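You operate a simulated robot arm through the tools that you are given. There is no shell and no other tool.

You are at the controls of a simulated two-armed robot. One attempt, no reset.

## Task
Pick up the spacer fork with the largest size on its label from the top of the low dark cabinet with one hand, pass it to the other hand and put it on the rear shelf of the tall welder cart.

The check looks at the end state, three seconds after you hand in, the way a careful person would. Anything else that was tipped, shoved, dropped, spilled or broken makes it a failure.

## Robot
Two 7-joint arms with two-finger grippers on one trunk, on a base that moves. Base frame: it is fixed to the floor where the robot stands at the start and does not move with it; the origin is under the middle of the robot, x ahead of it, y to its left, z up. Lengths are in mm, angles in rad, forces in N, time in s.
The left shoulder is at the start at [46, 175, 1203], the right one opposite. With the tool pointing down near the work surface each hand reaches from about 240 to 840 mm from the robot's upright axis, wherever it stands, measured 20 degrees to its own side. Places, roughly: rear shelf of the tall welder cart [400, -3500, 600]; spacer fork [-1000, -2000, 1000]. Payload 2.94 kg a hand.
The TCP of each hand is the grasp point between the finger pads, 30 mm short of the fingertips. In the tool frame z runs along the fingers and y along their closing line. The gripper opens to 138 mm; its body begins 109 mm behind the TCP.
Orientation is that of the tool frame in the base frame, as [roll, pitch, yaw] about the fixed x, y, z axes, in that order (R = Rz(yaw) Ry(pitch) Rx(roll)). With the fingers straight down and closing along the base's y, the tool's x points along the base's -x, its y along +y and its z along -z.

## Interface
- The arms move only by the tool step_arm. It takes "left_deltas", "right_deltas" or both (then of equal length, played together; a hand with none holds still); each is one flat list of numbers, 7 for each row, row after row: the gripper command, from -1 (fully open) to 1 (shut), values between in proportion, then the shift along the tool's x, y, z in m, then the turn, a rotation vector about the tool's x, y, z in rad. In form: [fingers, dx, dy, dz, rx, ry, rz, fingers, dx, dy, dz, rx, ry, rz, ...]. A call has 1 to 20 rows; each row shifts and turns the commanded pose from where the row before left it, along the tool's axes as they then stand. Each row takes 0.2 s and may step no farther than 50 mm and 0.15 rad from the row before; otherwise, or with a gripper value out of range, the whole call is refused. Where a pose cannot be reached the arm comes as near as it can. A force on the tool above 40 N (or 10 N above the force at the start of the call, whichever is more), or a blocked arm, ends the call early, and 0.2 s more pass. Each finger travels about 45 mm/s and halts on what it meets, pressing with about 32 N; the grip force reading is that of the motor and also rises with nothing between the fingers. The clock runs only during rows and for 0.2 s after the last one: add rows that do not move to give the fingers time. The reply holds the time, the measured pose of the TCP, the force on the tool along the base axes, the opening and the grip force, in the units named above and with some noise, with the torque about the TCP (base axes, N m) and any sound that the robot's microphone picked up, and new pictures: "show" is both (left out), scene, wrist or none (wrist: the cameras of the hands that moved).
- Cameras (640 x 400 px; columns grow to the right, rows downward): "scene" is now at [109.7, 17, 1700.3]; the picture's right is [0.20, -0.98, 0.00], its down [-0.65, -0.13, -0.75] and it looks along [0.73, 0.15, -0.66] (base axes); focal length 259 px, centre (320, 200). "left" rides on the left gripper at [71, -19, -146] in its tool frame; the picture's right is [0.26, 0.97, 0.00], its down [-0.85, 0.23, -0.48] and it looks along [-0.46, 0.12, 0.88] (tool axes); focal length 280 px, centre (320, 200). "right" rides on the right gripper at [71, 19, -146] in its tool frame; the picture's right is [-0.26, 0.96, 0.00], its down [-0.85, -0.23, -0.48] and it looks along [-0.46, -0.12, 0.88] (tool axes); focal length 280 px, centre (320, 200). There is no depth. A picture from a camera that has moved, and an enlarged one, comes with that camera's place and axes in the base frame and with its lens. The place of the scene camera against the robot may be out by one fixed shift of up to 18 mm in any direction.
- slide_trunk(by): moves the trunk up (or, below 0, down) by that many mm; the arms and the scene camera ride with it, the base frame stays. It gives what a move gives, with no picture.
- roll_base(legs): drives the robot by 1 to 6 legs, each [ahead, turn to the left] in mm and rad, along the robot's own axes; the way and the turn of a leg run together, so that a leg with both is an arc; at most 1500 mm and 3.142 rad a leg. The arms and the cameras ride along, it lands a little off, and it stops where it bumps. It gives what a move gives, and a new picture of the scene camera.
- turn_head(pan, tilt): turns the head with the scene camera to pan (to the left, within 2.094 rad either way) and tilt (down, from -0.506 to 1.204), counted from straight ahead of the robot (the tilt from the chest, where the trunk bows). It gives what a move gives, and a new picture of the scene camera.
- zoom(camera, box): a new picture of the part [left, top, right, bottom] of that camera's present view, enlarged. It takes no simulated time.
- job_done(): hands the job in; it is judged then, once.

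Places have to be worked out from the pictures, the camera data and where the tool is seen. Open the grippers and draw the arms clear of the work before you hand the job in, unless the task says otherwise.

The tools are called after "Emit:" as a command line: name --argument value ..., lists and objects as JSON in quotes. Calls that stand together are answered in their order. step_arm: Moves the arms, as the interface text tells. Its arguments: {"type":"object","properties":{"left_deltas":{"type":"array"},"right_deltas":{"type":"array"},"show":{"type":"string","enum":["both","scene","wrist","none"]}},"required":[]} The other tools are called the same way: slide_trunk (by) moves the trunk up or down; roll_base (legs) drives the base; turn_head (pan, tilt) turns the head that bears the scene camera; zoom (camera, box) takes an enlarged picture of a part of a camera's view; job_done () hands the job in.

At the start:

```text
time: 0.0
left_ee_pos: [574.2, 207.4, 1083.7]
left_tcp_rot: [-3.141, -0.002, -3.138]
left_wrist_force: [-0.9, 0.4, -0.1]
left_moment: [-0.02, -0.02, -0.03]
left_finger_gap: 138.1
left_grip_force: 0.0
right_ee_pos: [484.3, -163.1, 1121.1]
right_tcp_rot: [3.141, 0.0, -3.138]
right_wrist_force: [-1.1, -0.3, 0.7]
right_moment: [-0.01, 0.03, -0.01]
right_finger_gap: 138.1
right_grip_force: 0.1
trunk travel left (down, up): [-375.0, 359.0]
robot x, y, heading: [0.0, 0.6, 0.001]
head pan, tilt (commanded): [0.204, 0.724]
```

scene: 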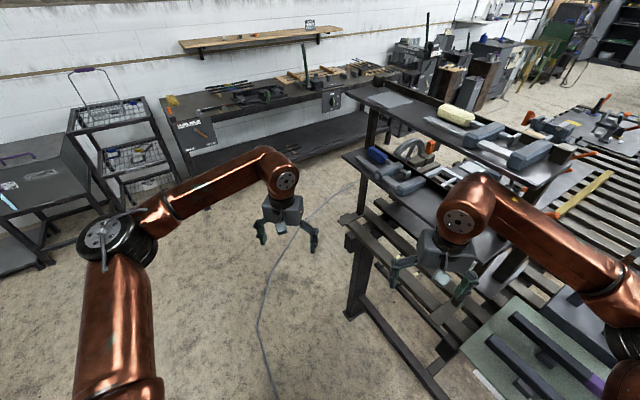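
right: 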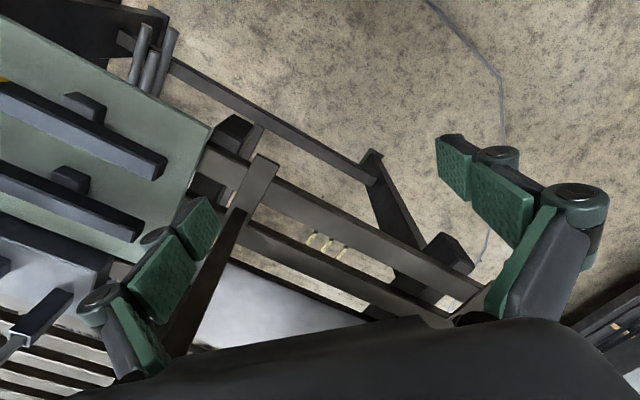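
left: 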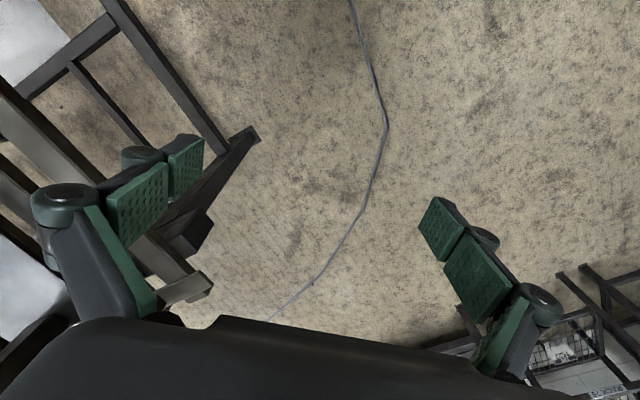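

The pictures show a workbench with welding tables ahead and to the right. The targets lie behind right, so I first turn the head to look around to the right.

Emit:
turn_head --pan -1.2 --tilt 0.5

Emit:
turn_head --pan -2.09 --tilt 0.4

Emit:
turn_head --pan 2.09 --tilt 0.5

```text
time: 1.5
left_ee_pos: [573.6, 207.1, 1084.9]
left_tcp_rot: [3.141, 0.0, -3.137]
left_wrist_force: [-0.2, -0.2, 0.7]
left_moment: [0.02, 0.04, 0.02]
left_finger_gap: 138.0
left_grip_force: 0.1
right_ee_pos: [485.2, -161.8, 1123.2]
right_tcp_rot: [-3.141, 0.0, -3.139]
right_wrist_force: [-0.7, -0.5, 0.1]
right_moment: [0.01, 0.0, 0.02]
right_finger_gap: 137.8
right_grip_force: 0.1
trunk travel left (down, up): [-375.0, 359.0]
robot x, y, heading: [0.2, 0.6, 0.0]
head pan, tilt (commanded): [-1.201, 0.499]
camera scene: at [60.5, -84.8, 1720.1], right [-0.93, -0.36, 0.0], down [-0.17, 0.45, -0.88], along [0.32, -0.82, -0.48], focal length 259 px, centre (320, 200)
```

scene: 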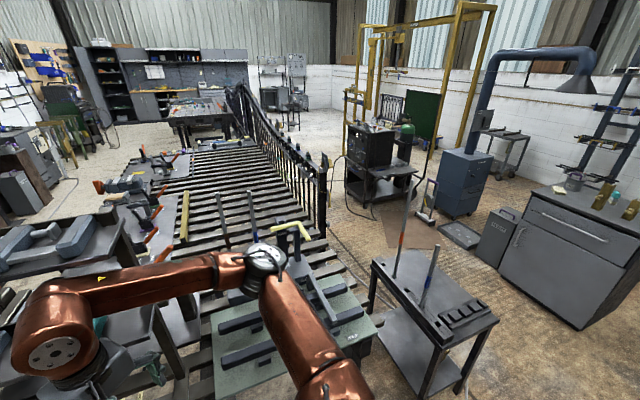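

```text
time: 2.7
left_ee_pos: [573.3, 206.4, 1085.6]
left_tcp_rot: [-3.141, 0.0, -3.14]
left_wrist_force: [-0.4, -0.3, -0.1]
left_moment: [0.01, 0.0, -0.03]
left_finger_gap: 138.0
left_grip_force: 0.1
right_ee_pos: [484.5, -162.6, 1120.7]
right_tcp_rot: [3.141, -0.001, -3.139]
right_wrist_force: [0.4, 0.5, 0.6]
right_moment: [0.01, -0.02, 0.02]
right_finger_gap: 137.7
right_grip_force: 0.0
trunk travel left (down, up): [-375.0, 359.0]
robot x, y, heading: [-0.1, 0.9, -0.002]
head pan, tilt (commanded): [-2.089, 0.4]
camera scene: at [-18.3, -80.5, 1729.3], right [-0.87, 0.49, 0.0], down [0.19, 0.34, -0.92], along [-0.46, -0.8, -0.39], focal length 259 px, centre (320, 200)
```

scene: 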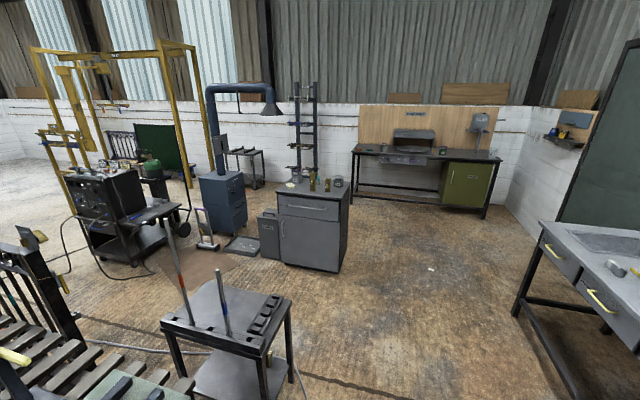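

```text
time: 6.1
left_ee_pos: [573.3, 207.4, 1084.4]
left_tcp_rot: [3.14, 0.0, -3.137]
left_wrist_force: [-0.3, -0.2, -0.3]
left_moment: [0.04, 0.03, 0.03]
left_finger_gap: 138.0
left_grip_force: 0.1
right_ee_pos: [484.2, -162.2, 1122.1]
right_tcp_rot: [-3.141, -0.001, -3.136]
right_wrist_force: [0.7, -0.6, 1.1]
right_moment: [0.01, -0.04, 0.01]
right_finger_gap: 138.0
right_grip_force: 0.1
trunk travel left (down, up): [-375.0, 359.0]
robot x, y, heading: [4.1, -2.1, -0.004]
head pan, tilt (commanded): [2.089, 0.499]
camera scene: at [-17.6, 79.1, 1720.1], right [0.87, 0.5, 0.0], down [0.24, -0.42, -0.88], along [-0.43, 0.76, -0.48], focal length 259 px, centre (320, 200)
```

scene: 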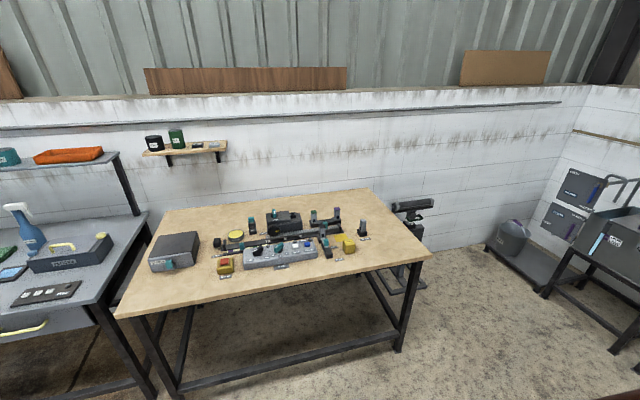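

The dark cabinet seen at the second head pose lies around (-1050, -2000), with small items on top. I look that way again and zoom in on the cabinet and on the welder cart.

Emit:
turn_head --pan -2.0 --tilt 0.4

Emit:
zoom --camera "scene" --box '[260, 120, 420, 220]'

Emit:
zoom --camera "scene" --box '[60, 100, 300, 250]'

```text
time: 9.4
left_ee_pos: [574.1, 208.0, 1085.2]
left_tcp_rot: [-3.141, -0.001, -3.136]
left_wrist_force: [-0.1, 0.1, -0.5]
left_moment: [0.0, -0.01, -0.02]
left_finger_gap: 138.0
left_grip_force: 0.1
right_ee_pos: [485.0, -161.8, 1120.8]
right_tcp_rot: [3.141, 0.001, -3.137]
right_wrist_force: [-0.3, 0.1, 0.3]
right_moment: [0.0, 0.0, -0.03]
right_finger_gap: 138.0
right_grip_force: 0.0
trunk travel left (down, up): [-375.0, 359.0]
robot x, y, heading: [-3.4, 1.6, -0.005]
head pan, tilt (commanded): [-2.0, 0.4]
camera scene: at [-11.0, -84.3, 1729.3], right [-0.91, 0.42, 0.0], down [0.16, 0.35, -0.92], along [-0.38, -0.84, -0.39], focal length 259 px, centre (320, 200)
```

scene: 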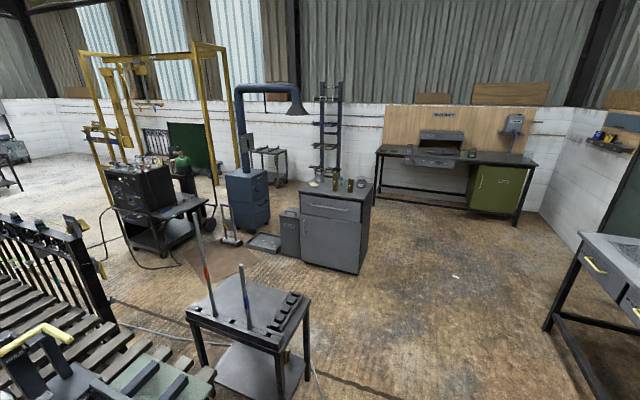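

```text
4.00 times, centred on (340, 170) of scene
camera zoom: at [-11.0, -84.3, 1729.3], right [-0.91, 0.42, 0.0], down [0.16, 0.35, -0.92], along [-0.38, -0.84, -0.39], focal length 1037 px, centre (240, 320)
```

zoom: 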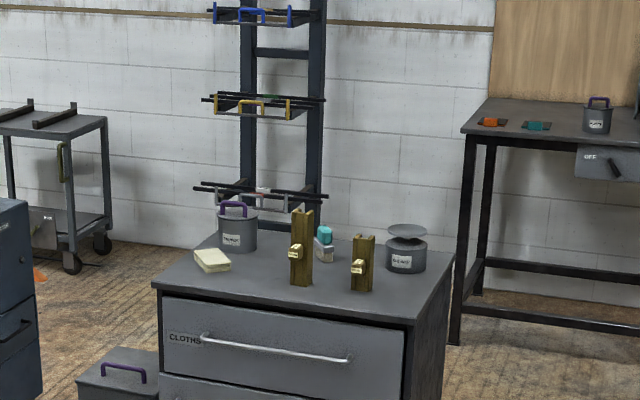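

```text
2.67 times, centred on (180, 175) of scene
camera zoom: at [-11.0, -84.3, 1729.3], right [-0.91, 0.42, 0.0], down [0.16, 0.35, -0.92], along [-0.38, -0.84, -0.39], focal length 691 px, centre (693, 267)
```

zoom: 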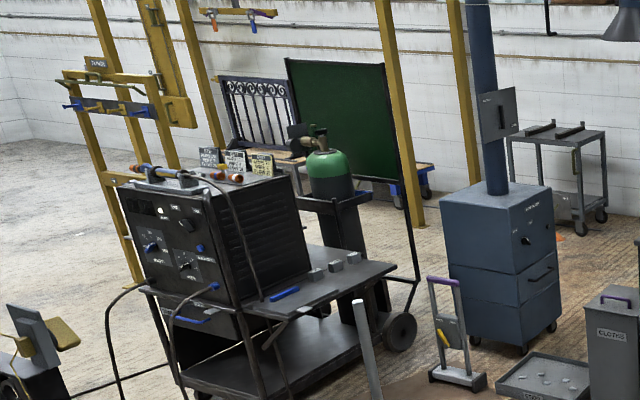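

The forks appear to be the brass pieces standing on the cabinet at about (-1000, -2000); the welder cart is at about (300, -3300). I back away from the work table first, then will turn right toward the cabinet.

Emit:
roll_base --legs '[[-400, 0]]'

```text
time: 11.9
left_ee_pos: [176.1, 208.5, 1085.3]
left_tcp_rot: [3.141, 0.002, -3.136]
left_wrist_force: [0.8, -1.0, 0.0]
left_moment: [0.0, -0.05, -0.04]
left_finger_gap: 138.1
left_grip_force: 0.0
right_ee_pos: [89.5, -161.3, 1122.5]
right_tcp_rot: [3.14, 0.0, -3.134]
right_wrist_force: [-1.1, 0.5, 0.1]
right_moment: [0.0, -0.06, -0.01]
right_finger_gap: 138.0
right_grip_force: 0.1
trunk travel left (down, up): [-375.0, 359.0]
robot x, y, heading: [-394.4, -1.5, 0.006]
head pan, tilt (commanded): [-2.0, 0.4]
camera scene: at [-408.2, -85.1, 1729.3], right [-0.91, 0.41, 0.0], down [0.16, 0.35, -0.92], along [-0.38, -0.84, -0.39], focal length 259 px, centre (320, 200)
```

scene: 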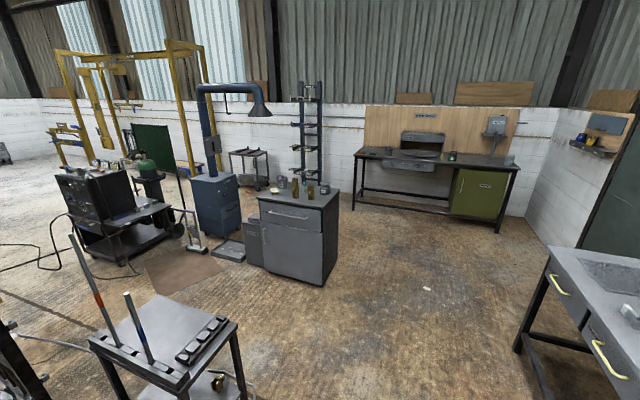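

Triangulating between the two pictures puts the cabinet's front edge from about (-810, -2340) to (-1280, -1920), top near z 800, and the small table corner at (-424, -1131). I raise the trunk for clearance and drive around the small table.

Emit:
slide_trunk --by 200

Emit:
roll_base --legs '[[0, -2.107]]'

Emit:
turn_head --pan 0.0 --tilt 0.5

```text
time: 14.1
left_ee_pos: [177.4, 208.2, 1283.7]
left_tcp_rot: [-3.141, 0.001, -3.133]
left_wrist_force: [0.4, -0.7, 0.3]
left_moment: [-0.02, -0.01, -0.02]
left_finger_gap: 138.1
left_grip_force: 0.1
right_ee_pos: [90.4, -160.9, 1320.2]
right_tcp_rot: [3.142, -0.001, -3.135]
right_wrist_force: [0.4, 0.0, 0.3]
right_moment: [0.02, 0.03, 0.01]
right_finger_gap: 138.0
right_grip_force: 0.1
trunk travel left (down, up): [-575.0, 159.0]
robot x, y, heading: [-396.2, 2.3, 0.004]
head pan, tilt (commanded): [-2.0, 0.4]
```

```text
time: 19.4
left_ee_pos: [-489.6, -603.1, 1284.5]
left_tcp_rot: [3.141, 0.001, 1.072]
left_wrist_force: [-0.6, 0.2, -0.3]
left_moment: [-0.01, 0.04, -0.01]
left_finger_gap: 137.8
left_grip_force: 0.0
right_ee_pos: [-771.3, -347.9, 1321.5]
right_tcp_rot: [3.141, 0.0, 1.071]
right_wrist_force: [-0.5, -0.1, 0.0]
right_moment: [0.0, 0.01, -0.01]
right_finger_gap: 137.9
right_grip_force: 0.1
trunk travel left (down, up): [-575.0, 159.0]
robot x, y, heading: [-394.5, -3.2, -2.077]
head pan, tilt (commanded): [-2.0, 0.4]
camera scene: at [-452.1, 85.9, 1929.2], right [0.8, 0.6, 0.0], down [0.23, -0.31, -0.92], along [-0.55, 0.74, -0.39], focal length 259 px, centre (320, 200)
```

scene: 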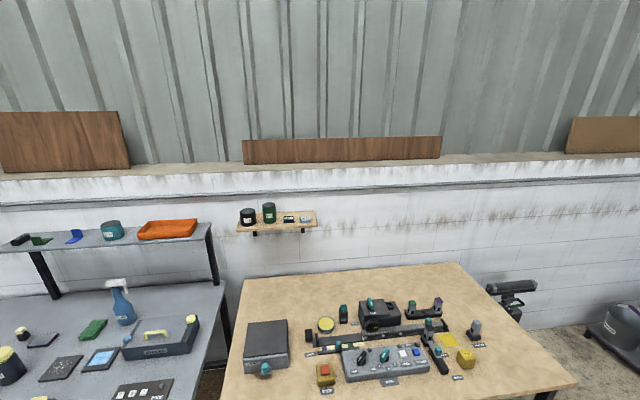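

```text
time: 21.4
left_ee_pos: [-490.3, -603.8, 1284.8]
left_tcp_rot: [3.14, 0.001, 1.071]
left_wrist_force: [0.1, -0.3, 0.0]
left_moment: [0.0, 0.01, 0.0]
left_finger_gap: 137.6
left_grip_force: 0.0
right_ee_pos: [-771.7, -347.9, 1322.5]
right_tcp_rot: [3.14, -0.001, 1.069]
right_wrist_force: [-0.3, -0.2, 0.1]
right_moment: [-0.02, -0.05, 0.01]
right_finger_gap: 137.8
right_grip_force: 0.1
trunk travel left (down, up): [-575.0, 159.0]
robot x, y, heading: [-395.2, -1.2, -2.075]
head pan, tilt (commanded): [0.0, 0.499]
camera scene: at [-440.6, -68.2, 1920.0], right [-0.88, 0.48, 0.0], down [0.23, 0.42, -0.88], along [-0.42, -0.77, -0.48], focal length 259 px, centre (320, 200)
```

scene: 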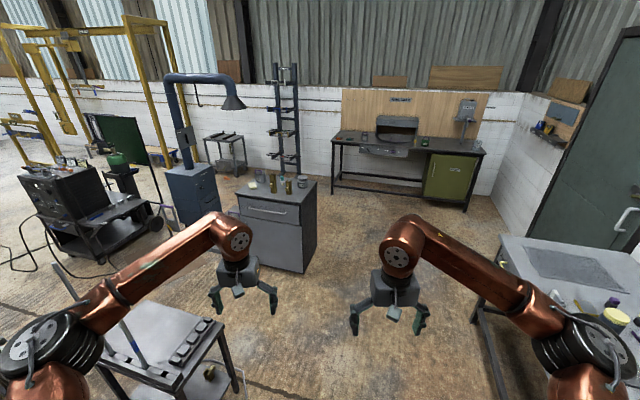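

The path straight ahead is clear of the small table by about half a metre and the elbow stays above the rods. I drive 1050 mm ahead along this heading and look again.

Emit:
roll_base --legs '[[1000, 0]]'

Emit:
zoom --camera "scene" --box '[160, 120, 360, 245]'

```text
time: 26.6
left_ee_pos: [-999.3, -1484.3, 1284.2]
left_tcp_rot: [-3.141, -0.001, 1.053]
left_wrist_force: [-0.4, 0.2, -0.2]
left_moment: [0.02, 0.01, 0.01]
left_finger_gap: 137.9
left_grip_force: 0.0
right_ee_pos: [-1275.5, -1223.4, 1321.8]
right_tcp_rot: [-3.141, 0.0, 1.05]
right_wrist_force: [-0.4, -0.6, 0.0]
right_moment: [0.02, -0.03, 0.01]
right_finger_gap: 138.0
right_grip_force: 0.0
trunk travel left (down, up): [-575.0, 159.0]
robot x, y, heading: [-894.7, -883.3, -2.094]
head pan, tilt (commanded): [0.0, 0.499]
camera scene: at [-938.3, -950.2, 1920.0], right [-0.87, 0.5, 0.0], down [0.24, 0.42, -0.88], along [-0.44, -0.76, -0.48], focal length 259 px, centre (320, 200)
```

scene: 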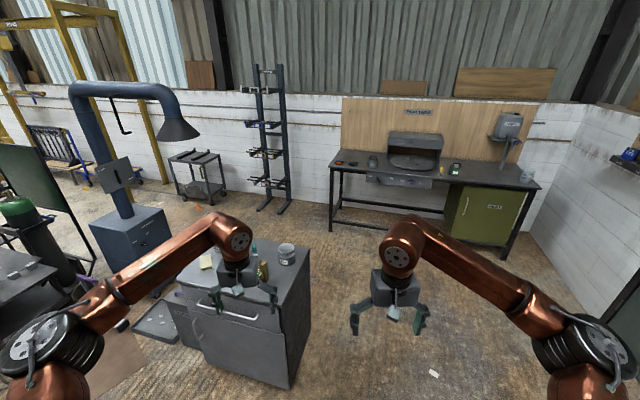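

```text
3.20 times, centred on (260, 182) of scene
camera zoom: at [-938.3, -950.2, 1920.0], right [-0.87, 0.5, 0.0], down [0.24, 0.42, -0.88], along [-0.44, -0.76, -0.48], focal length 830 px, centre (512, 256)
```

zoom: 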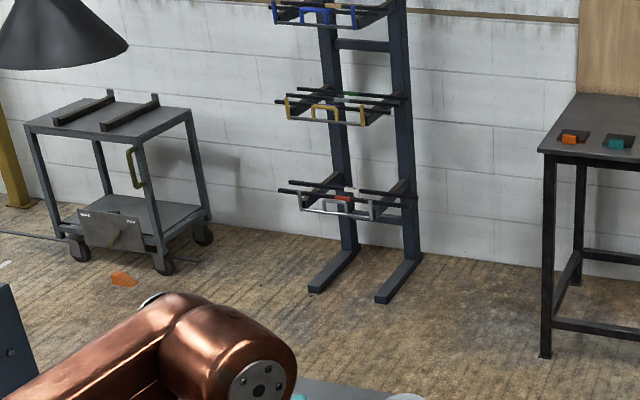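

The cabinet's front edge now computes to about (-750, -2250) to (-1190, -1720). I zoom in on its top; the left arm hides part of it.

Emit:
zoom --camera "scene" --box '[170, 220, 330, 320]'

```text
4.00 times, centred on (250, 270) of scene
camera zoom: at [-938.3, -950.2, 1920.0], right [-0.87, 0.5, 0.0], down [0.24, 0.42, -0.88], along [-0.44, -0.76, -0.48], focal length 1037 px, centre (600, -80)
```

zoom: 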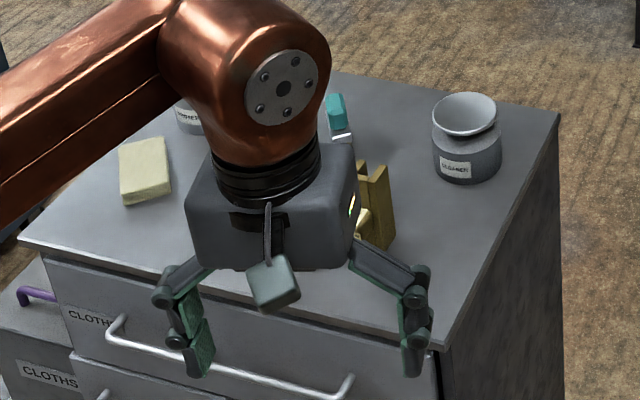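

With the cabinet top at z≈850, the two brass forks stand near (-1187, -1995) and (-1092, -2123). I move to a stance near (-780, -1540), turning left, driving, then facing the cabinet.

Emit:
roll_base --legs '[[0, 0.69], [600, 0], [0, -0.75]]'

Emit:
turn_head --pan 0.0 --tilt 0.9

```text
time: 33.9
left_ee_pos: [-934.1, -2089.8, 1285.1]
left_tcp_rot: [3.141, -0.001, 0.994]
left_wrist_force: [-0.1, -0.1, 0.3]
left_moment: [-0.01, -0.01, -0.02]
left_finger_gap: 138.1
left_grip_force: 0.0
right_ee_pos: [-1194.6, -1811.2, 1322.3]
right_tcp_rot: [3.141, 0.001, 0.993]
right_wrist_force: [0.2, -1.0, 0.4]
right_moment: [-0.01, 0.01, 0.02]
right_finger_gap: 137.8
right_grip_force: 0.1
trunk travel left (down, up): [-575.0, 159.0]
robot x, y, heading: [-791.8, -1493.3, -2.152]
head pan, tilt (commanded): [0.0, 0.499]
camera scene: at [-842.0, -1559.6, 1920.0], right [-0.84, 0.55, 0.0], down [0.26, 0.4, -0.88], along [-0.48, -0.73, -0.48], focal length 259 px, centre (320, 200)
```

scene: 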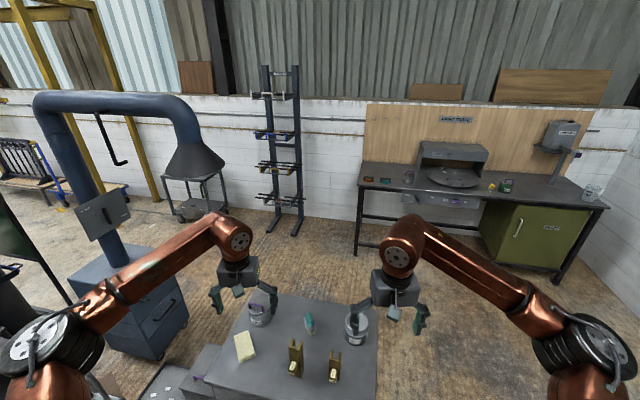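

```text
time: 34.8
left_ee_pos: [-934.0, -2088.9, 1284.8]
left_tcp_rot: [-3.139, 0.002, 0.993]
left_wrist_force: [-0.4, 0.0, 0.1]
left_moment: [0.0, 0.02, 0.02]
left_finger_gap: 137.9
left_grip_force: 0.0
right_ee_pos: [-1193.9, -1810.9, 1321.2]
right_tcp_rot: [3.141, 0.001, 0.992]
right_wrist_force: [0.5, -0.4, 0.1]
right_moment: [0.01, 0.01, -0.02]
right_finger_gap: 137.9
right_grip_force: 0.0
trunk travel left (down, up): [-575.0, 159.0]
robot x, y, heading: [-789.4, -1495.6, -2.156]
head pan, tilt (commanded): [0.0, 0.901]
camera scene: at [-833.6, -1546.8, 1886.2], right [-0.84, 0.55, 0.0], down [0.43, 0.65, -0.62], along [-0.34, -0.52, -0.78], focal length 259 px, centre (320, 200)
```

scene: 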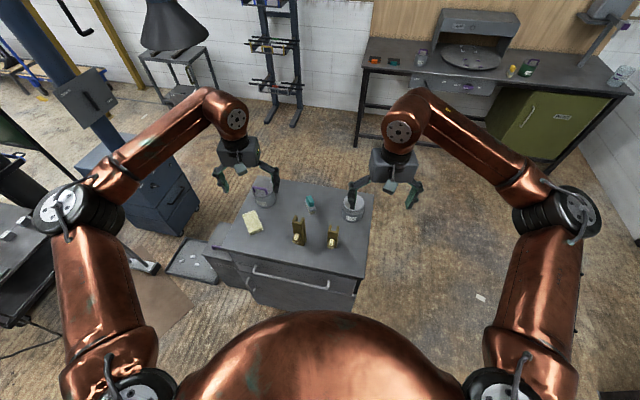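

Emit:
zoom --camera "scene" --box '[260, 190, 372, 260]'

Emit:
zoom --camera "scene" --box '[200, 160, 392, 280]'

Emit:
step_arm --left_deltas '[-1, 0, 0, 0, 0, 0, 0]' --right_deltas '[-1, 0, 0, 0, 0, 0, 0]' --show "wrist"

```text
5.71 times, centred on (316, 225) of scene
camera zoom: at [-833.6, -1546.8, 1886.2], right [-0.84, 0.55, 0.0], down [0.43, 0.65, -0.62], along [-0.34, -0.52, -0.78], focal length 1482 px, centre (343, 57)
```

zoom: 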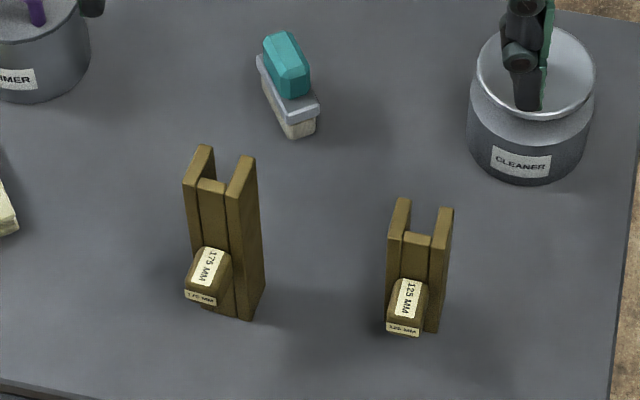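

```text
3.33 times, centred on (296, 220) of scene
camera zoom: at [-833.6, -1546.8, 1886.2], right [-0.84, 0.55, 0.0], down [0.43, 0.65, -0.62], along [-0.34, -0.52, -0.78], focal length 864 px, centre (400, 133)
```

zoom: 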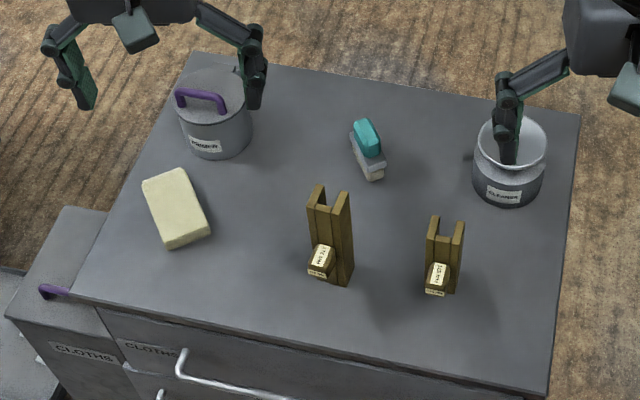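

```text
time: 35.2
left_ee_pos: [-934.2, -2089.6, 1284.8]
left_tcp_rot: [3.141, 0.001, 0.993]
left_wrist_force: [0.8, 0.1, -0.2]
left_moment: [0.0, -0.02, 0.01]
left_finger_gap: 137.9
left_grip_force: 0.0
right_ee_pos: [-1194.7, -1811.0, 1321.8]
right_tcp_rot: [3.14, 0.0, 0.994]
right_wrist_force: [0.2, 1.0, 0.3]
right_moment: [0.0, -0.03, 0.0]
right_finger_gap: 138.2
right_grip_force: 0.0
trunk travel left (down, up): [-575.0, 159.0]
robot x, y, heading: [-793.1, -1493.3, -2.156]
head pan, tilt (commanded): [0.0, 0.901]
camera right: at [-1140.3, -1763.6, 1467.3], right [0.66, -0.75, 0.0], down [-0.66, -0.58, 0.48], along [-0.35, -0.32, -0.88], focal length 280 px, centre (320, 200)
camera left: at [-910.2, -2018.7, 1429.2], right [0.95, -0.31, 0.0], down [-0.27, -0.84, 0.48], along [-0.15, -0.45, -0.88], focal length 280 px, centre (320, 200)
```

right: 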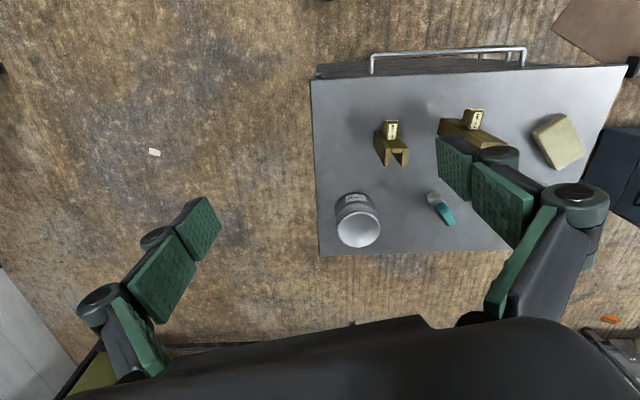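
left: 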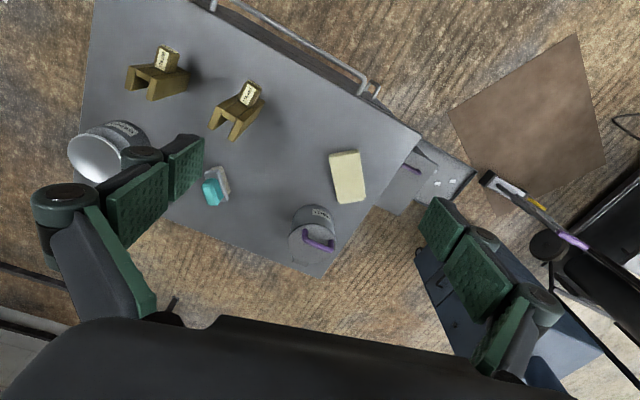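

The labels read 175 MM on the tall fork (left) and 125 MM on the short one. I zoom in the wrist views and the scene to confirm the labels and to triangulate the tall fork.

Emit:
zoom --camera "left" --box '[100, 20, 300, 145]'

Emit:
zoom --camera "right" --box '[360, 80, 520, 180]'

Emit:
zoom --camera "scene" --box '[284, 205, 348, 245]'

```text
3.20 times, centred on (200, 82) of left
camera zoom: at [-910.2, -2018.7, 1429.2], right [0.95, -0.31, 0.0], down [-0.27, -0.84, 0.48], along [-0.15, -0.45, -0.88], focal length 897 px, centre (704, 576)
```

zoom: 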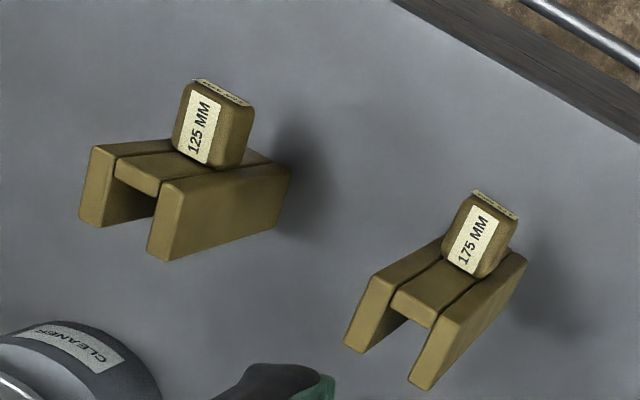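

```text
4.00 times, centred on (440, 130) of right
camera zoom: at [-1140.3, -1763.6, 1467.3], right [0.66, -0.75, 0.0], down [-0.66, -0.58, 0.48], along [-0.35, -0.32, -0.88], focal length 1122 px, centre (-160, 480)
```

zoom: 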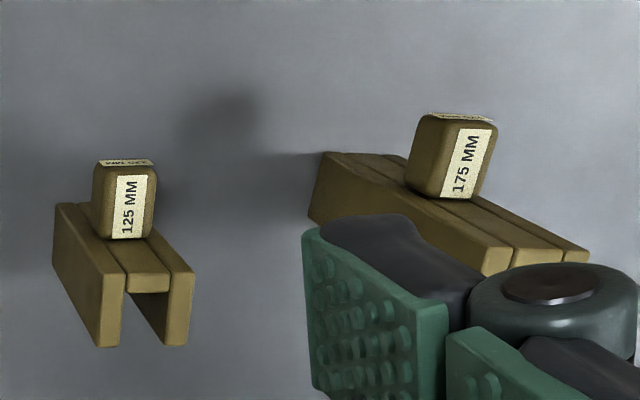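

```text
10.00 times, centred on (316, 225) of scene
camera zoom: at [-833.9, -1546.6, 1886.1], right [-0.84, 0.55, 0.0], down [0.43, 0.66, -0.62], along [-0.34, -0.52, -0.78], focal length 2593 px, centre (360, -50)
```

zoom: 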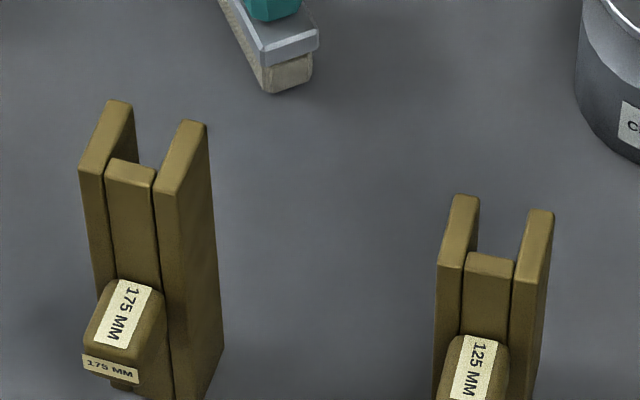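

Triangulation from both wrist cameras gives the 175 fork upright: about 42 mm wide, 36 mm deep, base near z 858, top near z 1033, centred near (-1067, -2066), with its tab on the front. Before grasping I look at the welder cart's rear shelf to plan the placing.

Emit:
turn_head --pan 0.95 --tilt 0.45

Emit:
turn_head --pan 1.5 --tilt 0.55

```text
time: 36.4
left_ee_pos: [-934.9, -2089.5, 1283.9]
left_tcp_rot: [3.141, -0.001, 0.994]
left_wrist_force: [0.6, -0.5, -0.8]
left_moment: [-0.02, -0.01, 0.01]
left_finger_gap: 137.9
left_grip_force: 0.0
right_ee_pos: [-1194.4, -1812.4, 1322.1]
right_tcp_rot: [3.141, 0.002, 0.993]
right_wrist_force: [1.0, -0.3, 0.0]
right_moment: [-0.01, 0.02, 0.0]
right_finger_gap: 138.1
right_grip_force: 0.1
trunk travel left (down, up): [-575.0, 159.0]
robot x, y, heading: [-791.6, -1496.1, -2.155]
head pan, tilt (commanded): [0.949, 0.45]
camera scene: at [-759.3, -1569.3, 1924.4], right [-0.93, -0.36, 0.0], down [-0.16, 0.41, -0.9], along [0.32, -0.84, -0.44], focal length 259 px, centre (320, 200)
```

scene: 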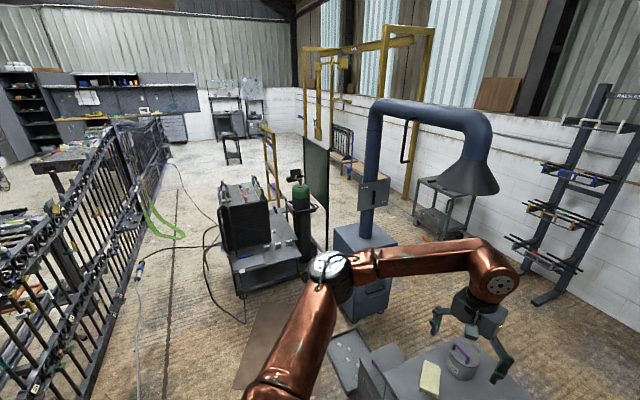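

```text
time: 37.4
left_ee_pos: [-934.9, -2089.6, 1284.5]
left_tcp_rot: [3.141, 0.0, 0.994]
left_wrist_force: [-0.2, -0.1, 0.1]
left_moment: [-0.02, 0.0, -0.03]
left_finger_gap: 137.8
left_grip_force: 0.0
right_ee_pos: [-1195.8, -1810.6, 1321.6]
right_tcp_rot: [3.141, 0.0, 0.993]
right_wrist_force: [0.4, 0.0, -0.6]
right_moment: [-0.04, -0.05, 0.01]
right_finger_gap: 137.8
right_grip_force: 0.0
trunk travel left (down, up): [-575.0, 159.0]
robot x, y, heading: [-793.0, -1495.9, -2.153]
head pan, tilt (commanded): [1.499, 0.55]
camera scene: at [-721.0, -1538.2, 1915.4], right [-0.61, -0.79, 0.0], down [-0.41, 0.32, -0.85], along [0.68, -0.52, -0.52], focal length 259 px, centre (320, 200)
```

scene: 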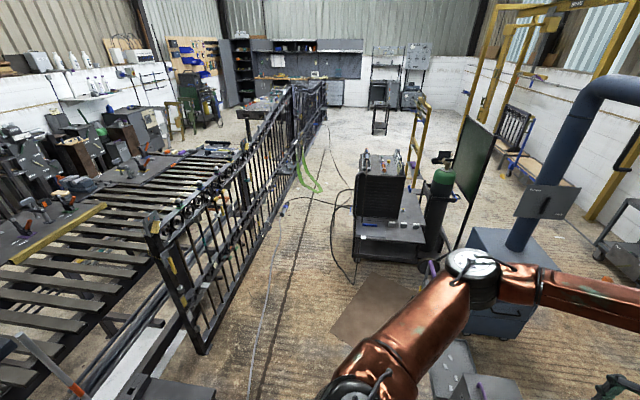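

Emit:
zoom --camera "scene" --box '[330, 140, 490, 290]'

Emit:
zoom --camera "scene" --box '[350, 200, 446, 260]'

```text
2.67 times, centred on (410, 215) of scene
camera zoom: at [-721.0, -1538.2, 1915.4], right [-0.61, -0.79, 0.0], down [-0.41, 0.32, -0.85], along [0.68, -0.52, -0.52], focal length 691 px, centre (80, 160)
```

zoom: 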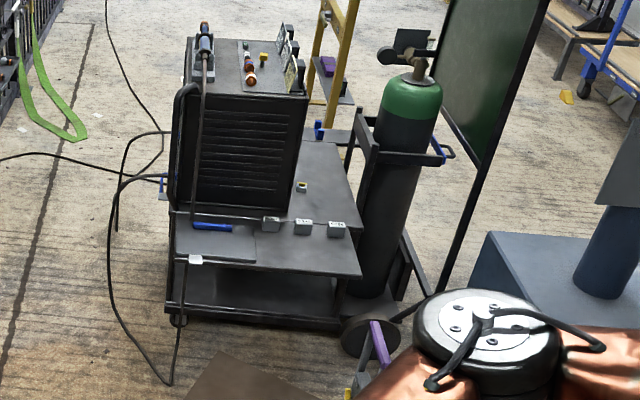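

```text
6.67 times, centred on (398, 230) of scene
camera zoom: at [-721.0, -1538.2, 1915.4], right [-0.61, -0.79, 0.0], down [-0.41, 0.32, -0.85], along [0.68, -0.52, -0.52], focal length 1728 px, centre (-200, 0)
```

zoom: 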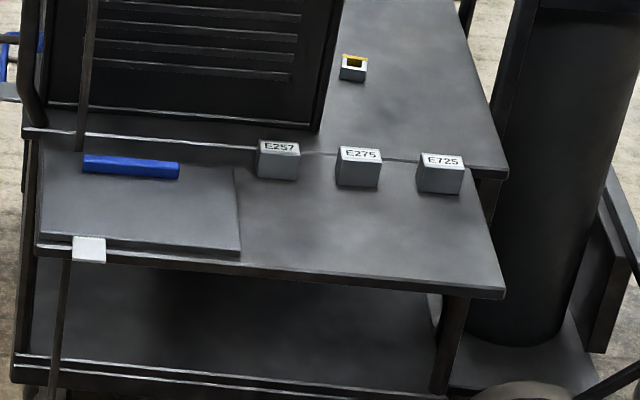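

The rear shelf is the tray part behind the welder box, around (390, -3400), with a small item on it; I'd place the fork at its near corner around (263, -3271). Now I move the left hand above the 175 fork (aligning yaw to 0.67) and the right hand out of its way.

Emit:
step_arm --left_deltas '[-1, -0.01315, -0.0311, 0.026, 0, 0, 0, -1, -0.01315, -0.0311, 0.026, 0, 0, 0, -1, -0.01315, -0.0311, 0.026, 0, 0, 0, -1, -0.01315, -0.0311, 0.026, 0, 0, 0, -1, 0, 0, 0, 0, 0, 0.107, -1, 0, 0, 0, 0, 0, 0.107, -1, 0, 0, 0, 0, 0, 0.107]' --right_deltas '[-1, 0.01, -0.03, 0, 0, 0, 0, -1, 0.01, -0.03, 0, 0, 0, 0, -1, 0.01, -0.03, 0, 0, 0, 0, -1, 0.01, -0.03, 0, 0, 0, 0, -1, 0, 0, 0, 0, 0, 0, -1, 0, 0, 0, 0, 0, 0, -1, 0, 0, 0, 0, 0, 0]' --show "wrist"

Emit:
turn_head --pan 0.0 --tilt 1.0

```text
time: 39.0
left_ee_pos: [-1069.6, -2065.0, 1180.0]
left_tcp_rot: [3.14, -0.001, 0.667]
left_wrist_force: [-0.9, -0.8, 0.0]
left_moment: [-0.04, -0.02, -0.02]
left_finger_gap: 138.0
left_grip_force: 0.0
right_ee_pos: [-1273.5, -1711.5, 1322.4]
right_tcp_rot: [3.14, -0.002, 0.99]
right_wrist_force: [0.6, -0.2, -0.5]
right_moment: [0.0, -0.05, -0.01]
right_finger_gap: 137.9
right_grip_force: 0.0
trunk travel left (down, up): [-575.0, 159.0]
robot x, y, heading: [-788.7, -1499.7, -2.154]
head pan, tilt (commanded): [1.499, 0.55]
camera right: at [-1219.2, -1663.6, 1468.0], right [0.66, -0.75, 0.0], down [-0.66, -0.58, 0.47], along [-0.35, -0.32, -0.88], focal length 280 px, centre (320, 200)
camera left: at [-1024.6, -2004.4, 1325.5], right [0.8, -0.59, 0.0], down [-0.52, -0.71, 0.48], along [-0.28, -0.38, -0.88], focal length 280 px, centre (320, 200)
```

right: 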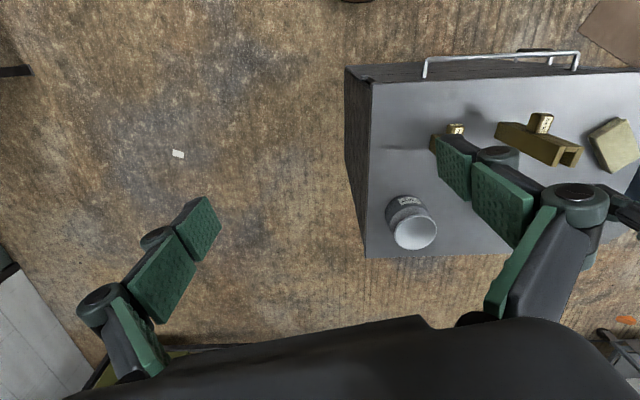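
left: 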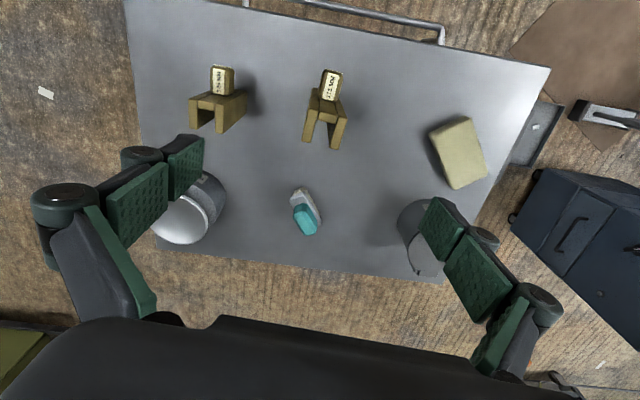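

```text
time: 40.6
left_ee_pos: [-1067.7, -2064.3, 1181.4]
left_tcp_rot: [-3.141, 0.0, 0.673]
left_wrist_force: [0.3, -0.5, -0.1]
left_moment: [0.01, 0.0, -0.01]
left_finger_gap: 138.0
left_grip_force: 0.1
right_ee_pos: [-1272.3, -1713.3, 1323.5]
right_tcp_rot: [3.14, 0.0, 0.993]
right_wrist_force: [0.2, -0.5, -0.1]
right_moment: [0.0, 0.01, 0.01]
right_finger_gap: 137.7
right_grip_force: 0.1
trunk travel left (down, up): [-575.0, 159.0]
robot x, y, heading: [-791.0, -1495.6, -2.15]
head pan, tilt (commanded): [0.0, 1.0]
camera scene: at [-830.9, -1541.5, 1878.9], right [-0.84, 0.55, 0.0], down [0.46, 0.7, -0.54], along [-0.3, -0.45, -0.84], focal length 259 px, centre (320, 200)
```

scene: 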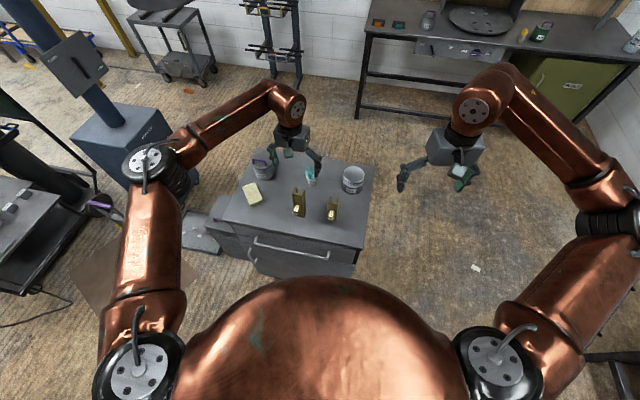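

The left hand is now above the tall fork. I zoom in on its wrist view to measure the offset of the fork top from the tool axis, which should project at about column 320, row 127.

Emit:
zoom --camera "left" --box '[272, 60, 368, 160]'

```text
4.00 times, centred on (320, 110) of left
camera zoom: at [-1023.2, -2005.1, 1325.6], right [0.81, -0.59, 0.0], down [-0.52, -0.71, 0.48], along [-0.28, -0.38, -0.88], focal length 1122 px, centre (320, 560)
```

zoom: 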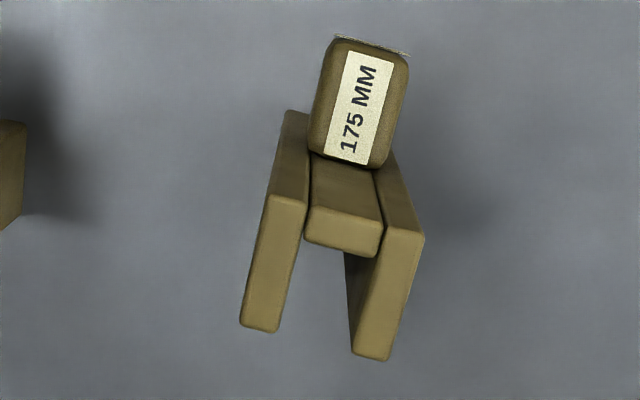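

Solving from the zoomed wrist view, the fork's top centre sits at tool offset (-2.7, +3.6) mm and rotated about -0.03 rad, with top at z≈1033. I correct this and descend most of the way, then check.

Emit:
step_arm --left_deltas '[-1, -0.0027, 0.0036, 0.0, 0, 0, -0.03, -1, 0, 0, 0.04, 0, 0, 0, -1, 0, 0, 0.04, 0, 0, 0, -1, 0, 0, 0.03, 0, 0, 0]' --show "both"

Emit:
zoom --camera "left" --box '[240, 40, 400, 200]'

Emit:
zoom --camera "scene" --box '[240, 100, 380, 240]'

```text
time: 41.6
left_ee_pos: [-1065.2, -2068.3, 1067.8]
left_tcp_rot: [-3.141, 0.0, 0.701]
left_wrist_force: [-0.1, -0.4, 0.1]
left_moment: [0.01, -0.03, -0.02]
left_finger_gap: 138.1
left_grip_force: 0.2
right_ee_pos: [-1271.8, -1713.5, 1323.2]
right_tcp_rot: [3.14, -0.001, 0.992]
right_wrist_force: [-0.4, -0.5, -0.3]
right_moment: [-0.01, 0.02, -0.01]
right_finger_gap: 137.8
right_grip_force: 0.1
trunk travel left (down, up): [-575.0, 159.0]
robot x, y, heading: [-791.7, -1495.0, -2.154]
head pan, tilt (commanded): [0.0, 1.0]
camera scene: at [-831.3, -1541.8, 1878.9], right [-0.84, 0.55, 0.0], down [0.46, 0.7, -0.54], along [-0.3, -0.45, -0.84], focal length 259 px, centre (320, 200)
camera left: at [-1022.4, -2008.5, 1214.0], right [0.82, -0.57, 0.0], down [-0.5, -0.72, 0.48], along [-0.27, -0.39, -0.88], focal length 280 px, centre (320, 200)
```

scene: 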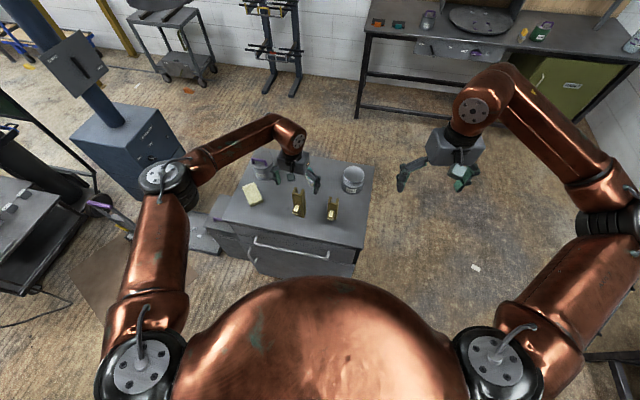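
left: 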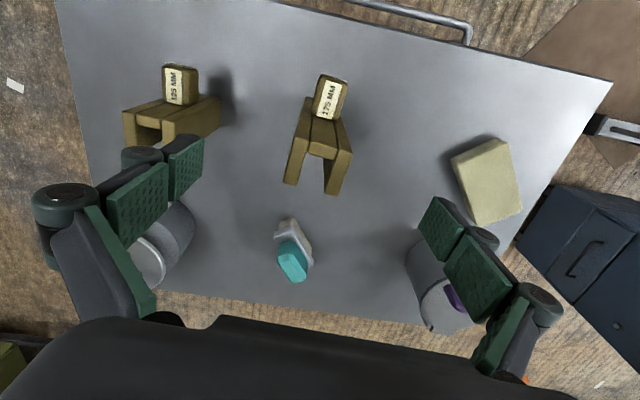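

```text
2.50 times, centred on (320, 120) of left
camera zoom: at [-1022.4, -2008.5, 1214.0], right [0.82, -0.57, 0.0], down [-0.5, -0.72, 0.48], along [-0.27, -0.39, -0.88], focal length 701 px, centre (320, 400)
```

zoom: 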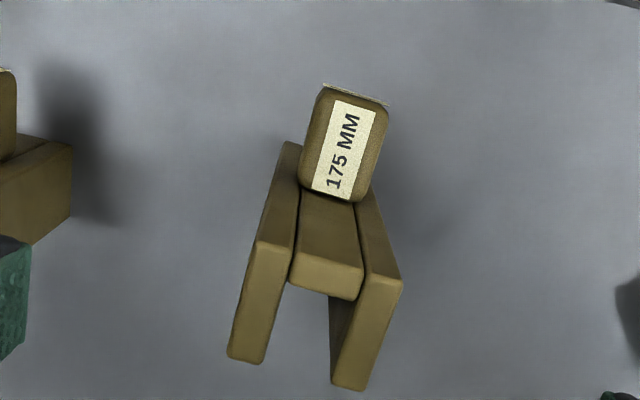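

```text
2.86 times, centred on (310, 170) of scene
camera zoom: at [-831.3, -1541.8, 1878.9], right [-0.84, 0.55, 0.0], down [0.46, 0.7, -0.54], along [-0.3, -0.45, -0.84], focal length 741 px, centre (349, 286)
```

zoom: 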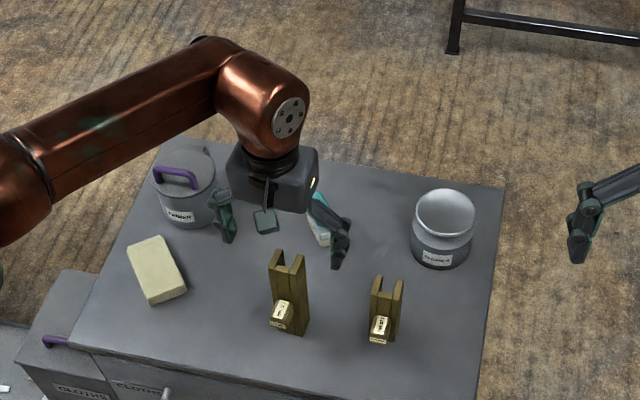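

The check at z 1068 gives the fork centre at tool offset (-0.4, -1.6) mm with sizes 41 x 34 mm, so the top height of 1033 is confirmed. I shift slightly, go down 60 mm and close the left gripper.

Emit:
step_arm --left_deltas '[-1, -0.0004, -0.0015, 0.02, 0, 0, 0, -1, 0, 0, 0.02, 0, 0, 0, -1, 0, 0, 0.02, 0, 0, 0, -1, 0, 0, 0, 0, 0, 0]' --show "wrist"

Emit:
step_arm --left_deltas '[0.0, 0, 0, 0, 0, 0, 0, 0.3, 0, 0, 0, 0, 0, 0, 1, 0, 0, 0, 0, 0, 0, 1, 0, 0, 0, 0, 0, 0, 1, 0, 0, 0, 0, 0, 0, 1, 0, 0, 0, 0, 0, 0, 1, 0, 0, 0, 0, 0, 0, 1, 0, 0, 0, 0, 0, 0, 1, 0, 0, 0, 0, 0, 0]' --show "both"

```text
time: 42.6
left_ee_pos: [-1066.6, -2068.4, 1009.0]
left_tcp_rot: [-3.141, 0.0, 0.701]
left_wrist_force: [0.2, -1.0, -0.1]
left_moment: [-0.01, -0.03, 0.0]
left_finger_gap: 137.9
left_grip_force: 0.0
right_ee_pos: [-1272.7, -1711.7, 1323.2]
right_tcp_rot: [3.141, -0.002, 0.993]
right_wrist_force: [-0.7, 0.3, 0.5]
right_moment: [0.01, 0.01, 0.0]
right_finger_gap: 138.1
right_grip_force: 0.2
trunk travel left (down, up): [-575.0, 159.0]
robot x, y, heading: [-792.6, -1497.0, -2.154]
head pan, tilt (commanded): [0.0, 1.0]
camera left: at [-1023.8, -2006.5, 1154.9], right [0.82, -0.57, 0.0], down [-0.5, -0.72, 0.48], along [-0.27, -0.39, -0.88], focal length 280 px, centre (320, 200)
```

left: 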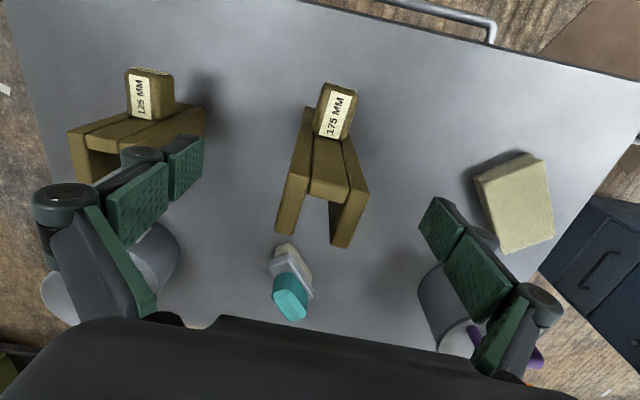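

```text
time: 44.6
left_ee_pos: [-1065.7, -2067.5, 1010.1]
left_tcp_rot: [-3.141, 0.0, 0.702]
left_wrist_force: [0.5, -0.7, 1.5]
left_moment: [0.0, -0.07, -0.07]
left_finger_gap: 41.5
left_grip_force: 32.1
right_ee_pos: [-1271.3, -1712.1, 1323.2]
right_tcp_rot: [3.141, 0.001, 0.994]
right_wrist_force: [-0.7, 0.0, 0.3]
right_moment: [-0.03, -0.01, -0.02]
right_finger_gap: 137.9
right_grip_force: 0.0
trunk travel left (down, up): [-575.0, 159.0]
robot x, y, heading: [-789.9, -1495.8, -2.153]
head pan, tilt (commanded): [0.0, 1.0]
camera scene: at [-830.7, -1541.5, 1878.9], right [-0.84, 0.55, 0.0], down [0.46, 0.7, -0.54], along [-0.3, -0.45, -0.84], focal length 259 px, centre (320, 200)
camera left: at [-1023.5, -2006.7, 1155.1], right [0.82, -0.57, 0.0], down [-0.5, -0.72, 0.48], along [-0.27, -0.39, -0.88], focal length 280 px, centre (320, 200)
```

scene: 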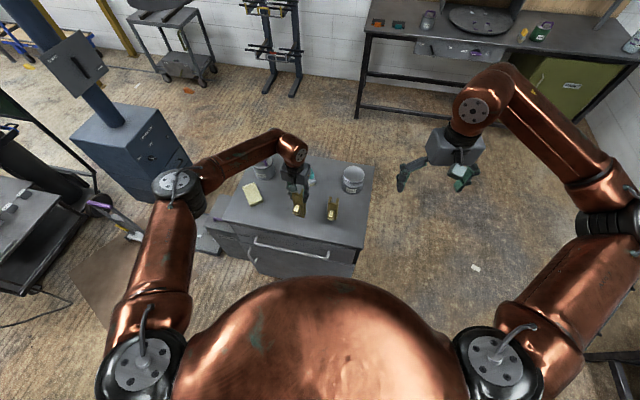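
left: 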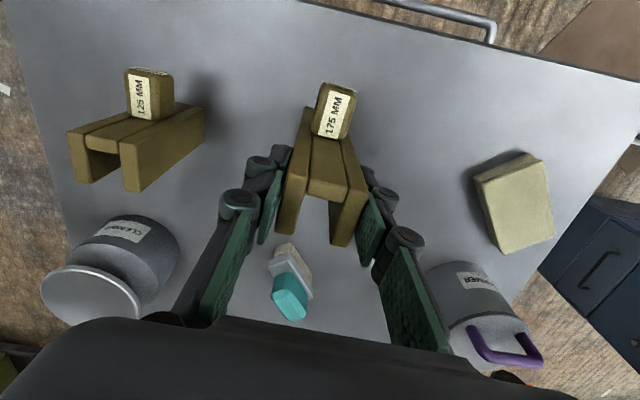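

The gripper closed on 41.5 mm with 32 N, so the fork is held. I lift it straight up 160 mm.

Emit:
step_arm --left_deltas '[1, 0, 0, -0.01, 0, 0, 0, 1, 0, 0, -0.03, 0, 0, 0, 1, 0, 0, -0.04, 0, 0, 0, 1, 0, 0, -0.04, 0, 0, 0, 1, 0, 0, -0.04, 0, 0, 0, 1, 0, 0, 0, 0, 0, 0]' --show "both"

```text
time: 46.0
left_ee_pos: [-1071.3, -2068.2, 1169.9]
left_tcp_rot: [3.14, -0.001, 0.701]
left_wrist_force: [-0.5, 0.1, -6.0]
left_moment: [0.01, 0.0, 0.0]
left_finger_gap: 41.6
left_grip_force: 32.0
right_ee_pos: [-1271.9, -1713.9, 1322.7]
right_tcp_rot: [-3.141, -0.002, 0.992]
right_wrist_force: [0.1, 0.3, 0.1]
right_moment: [0.04, 0.02, 0.0]
right_finger_gap: 138.1
right_grip_force: 0.0
trunk travel left (down, up): [-575.0, 159.0]
robot x, y, heading: [-790.0, -1497.3, -2.159]
head pan, tilt (commanded): [0.0, 1.0]
camera scene: at [-831.2, -1543.0, 1878.8], right [-0.84, 0.55, 0.0], down [0.46, 0.7, -0.54], along [-0.3, -0.45, -0.84], focal length 259 px, centre (320, 200)
camera left: at [-1027.9, -2008.3, 1314.5], right [0.82, -0.57, 0.0], down [-0.5, -0.72, 0.47], along [-0.27, -0.39, -0.88], focal length 280 px, centre (320, 200)
```

scene: 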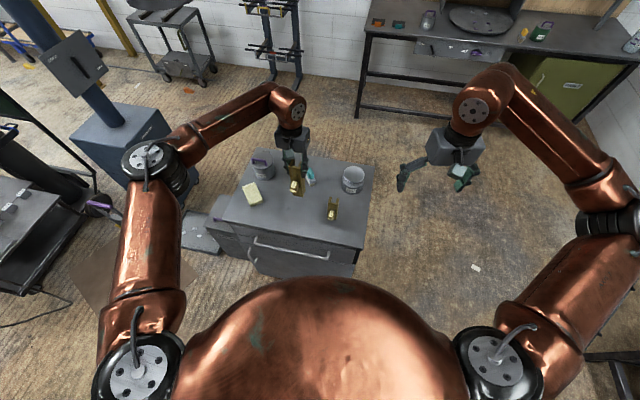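
left: 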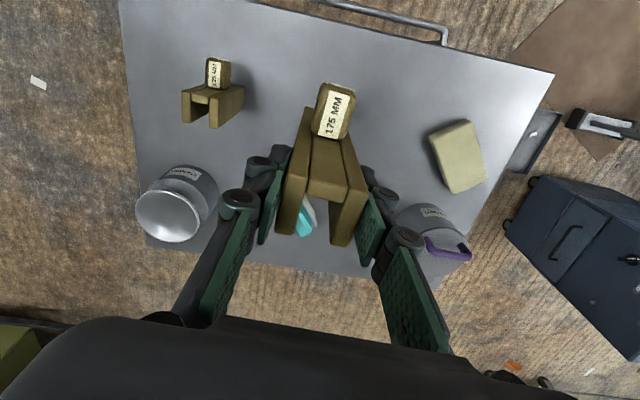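

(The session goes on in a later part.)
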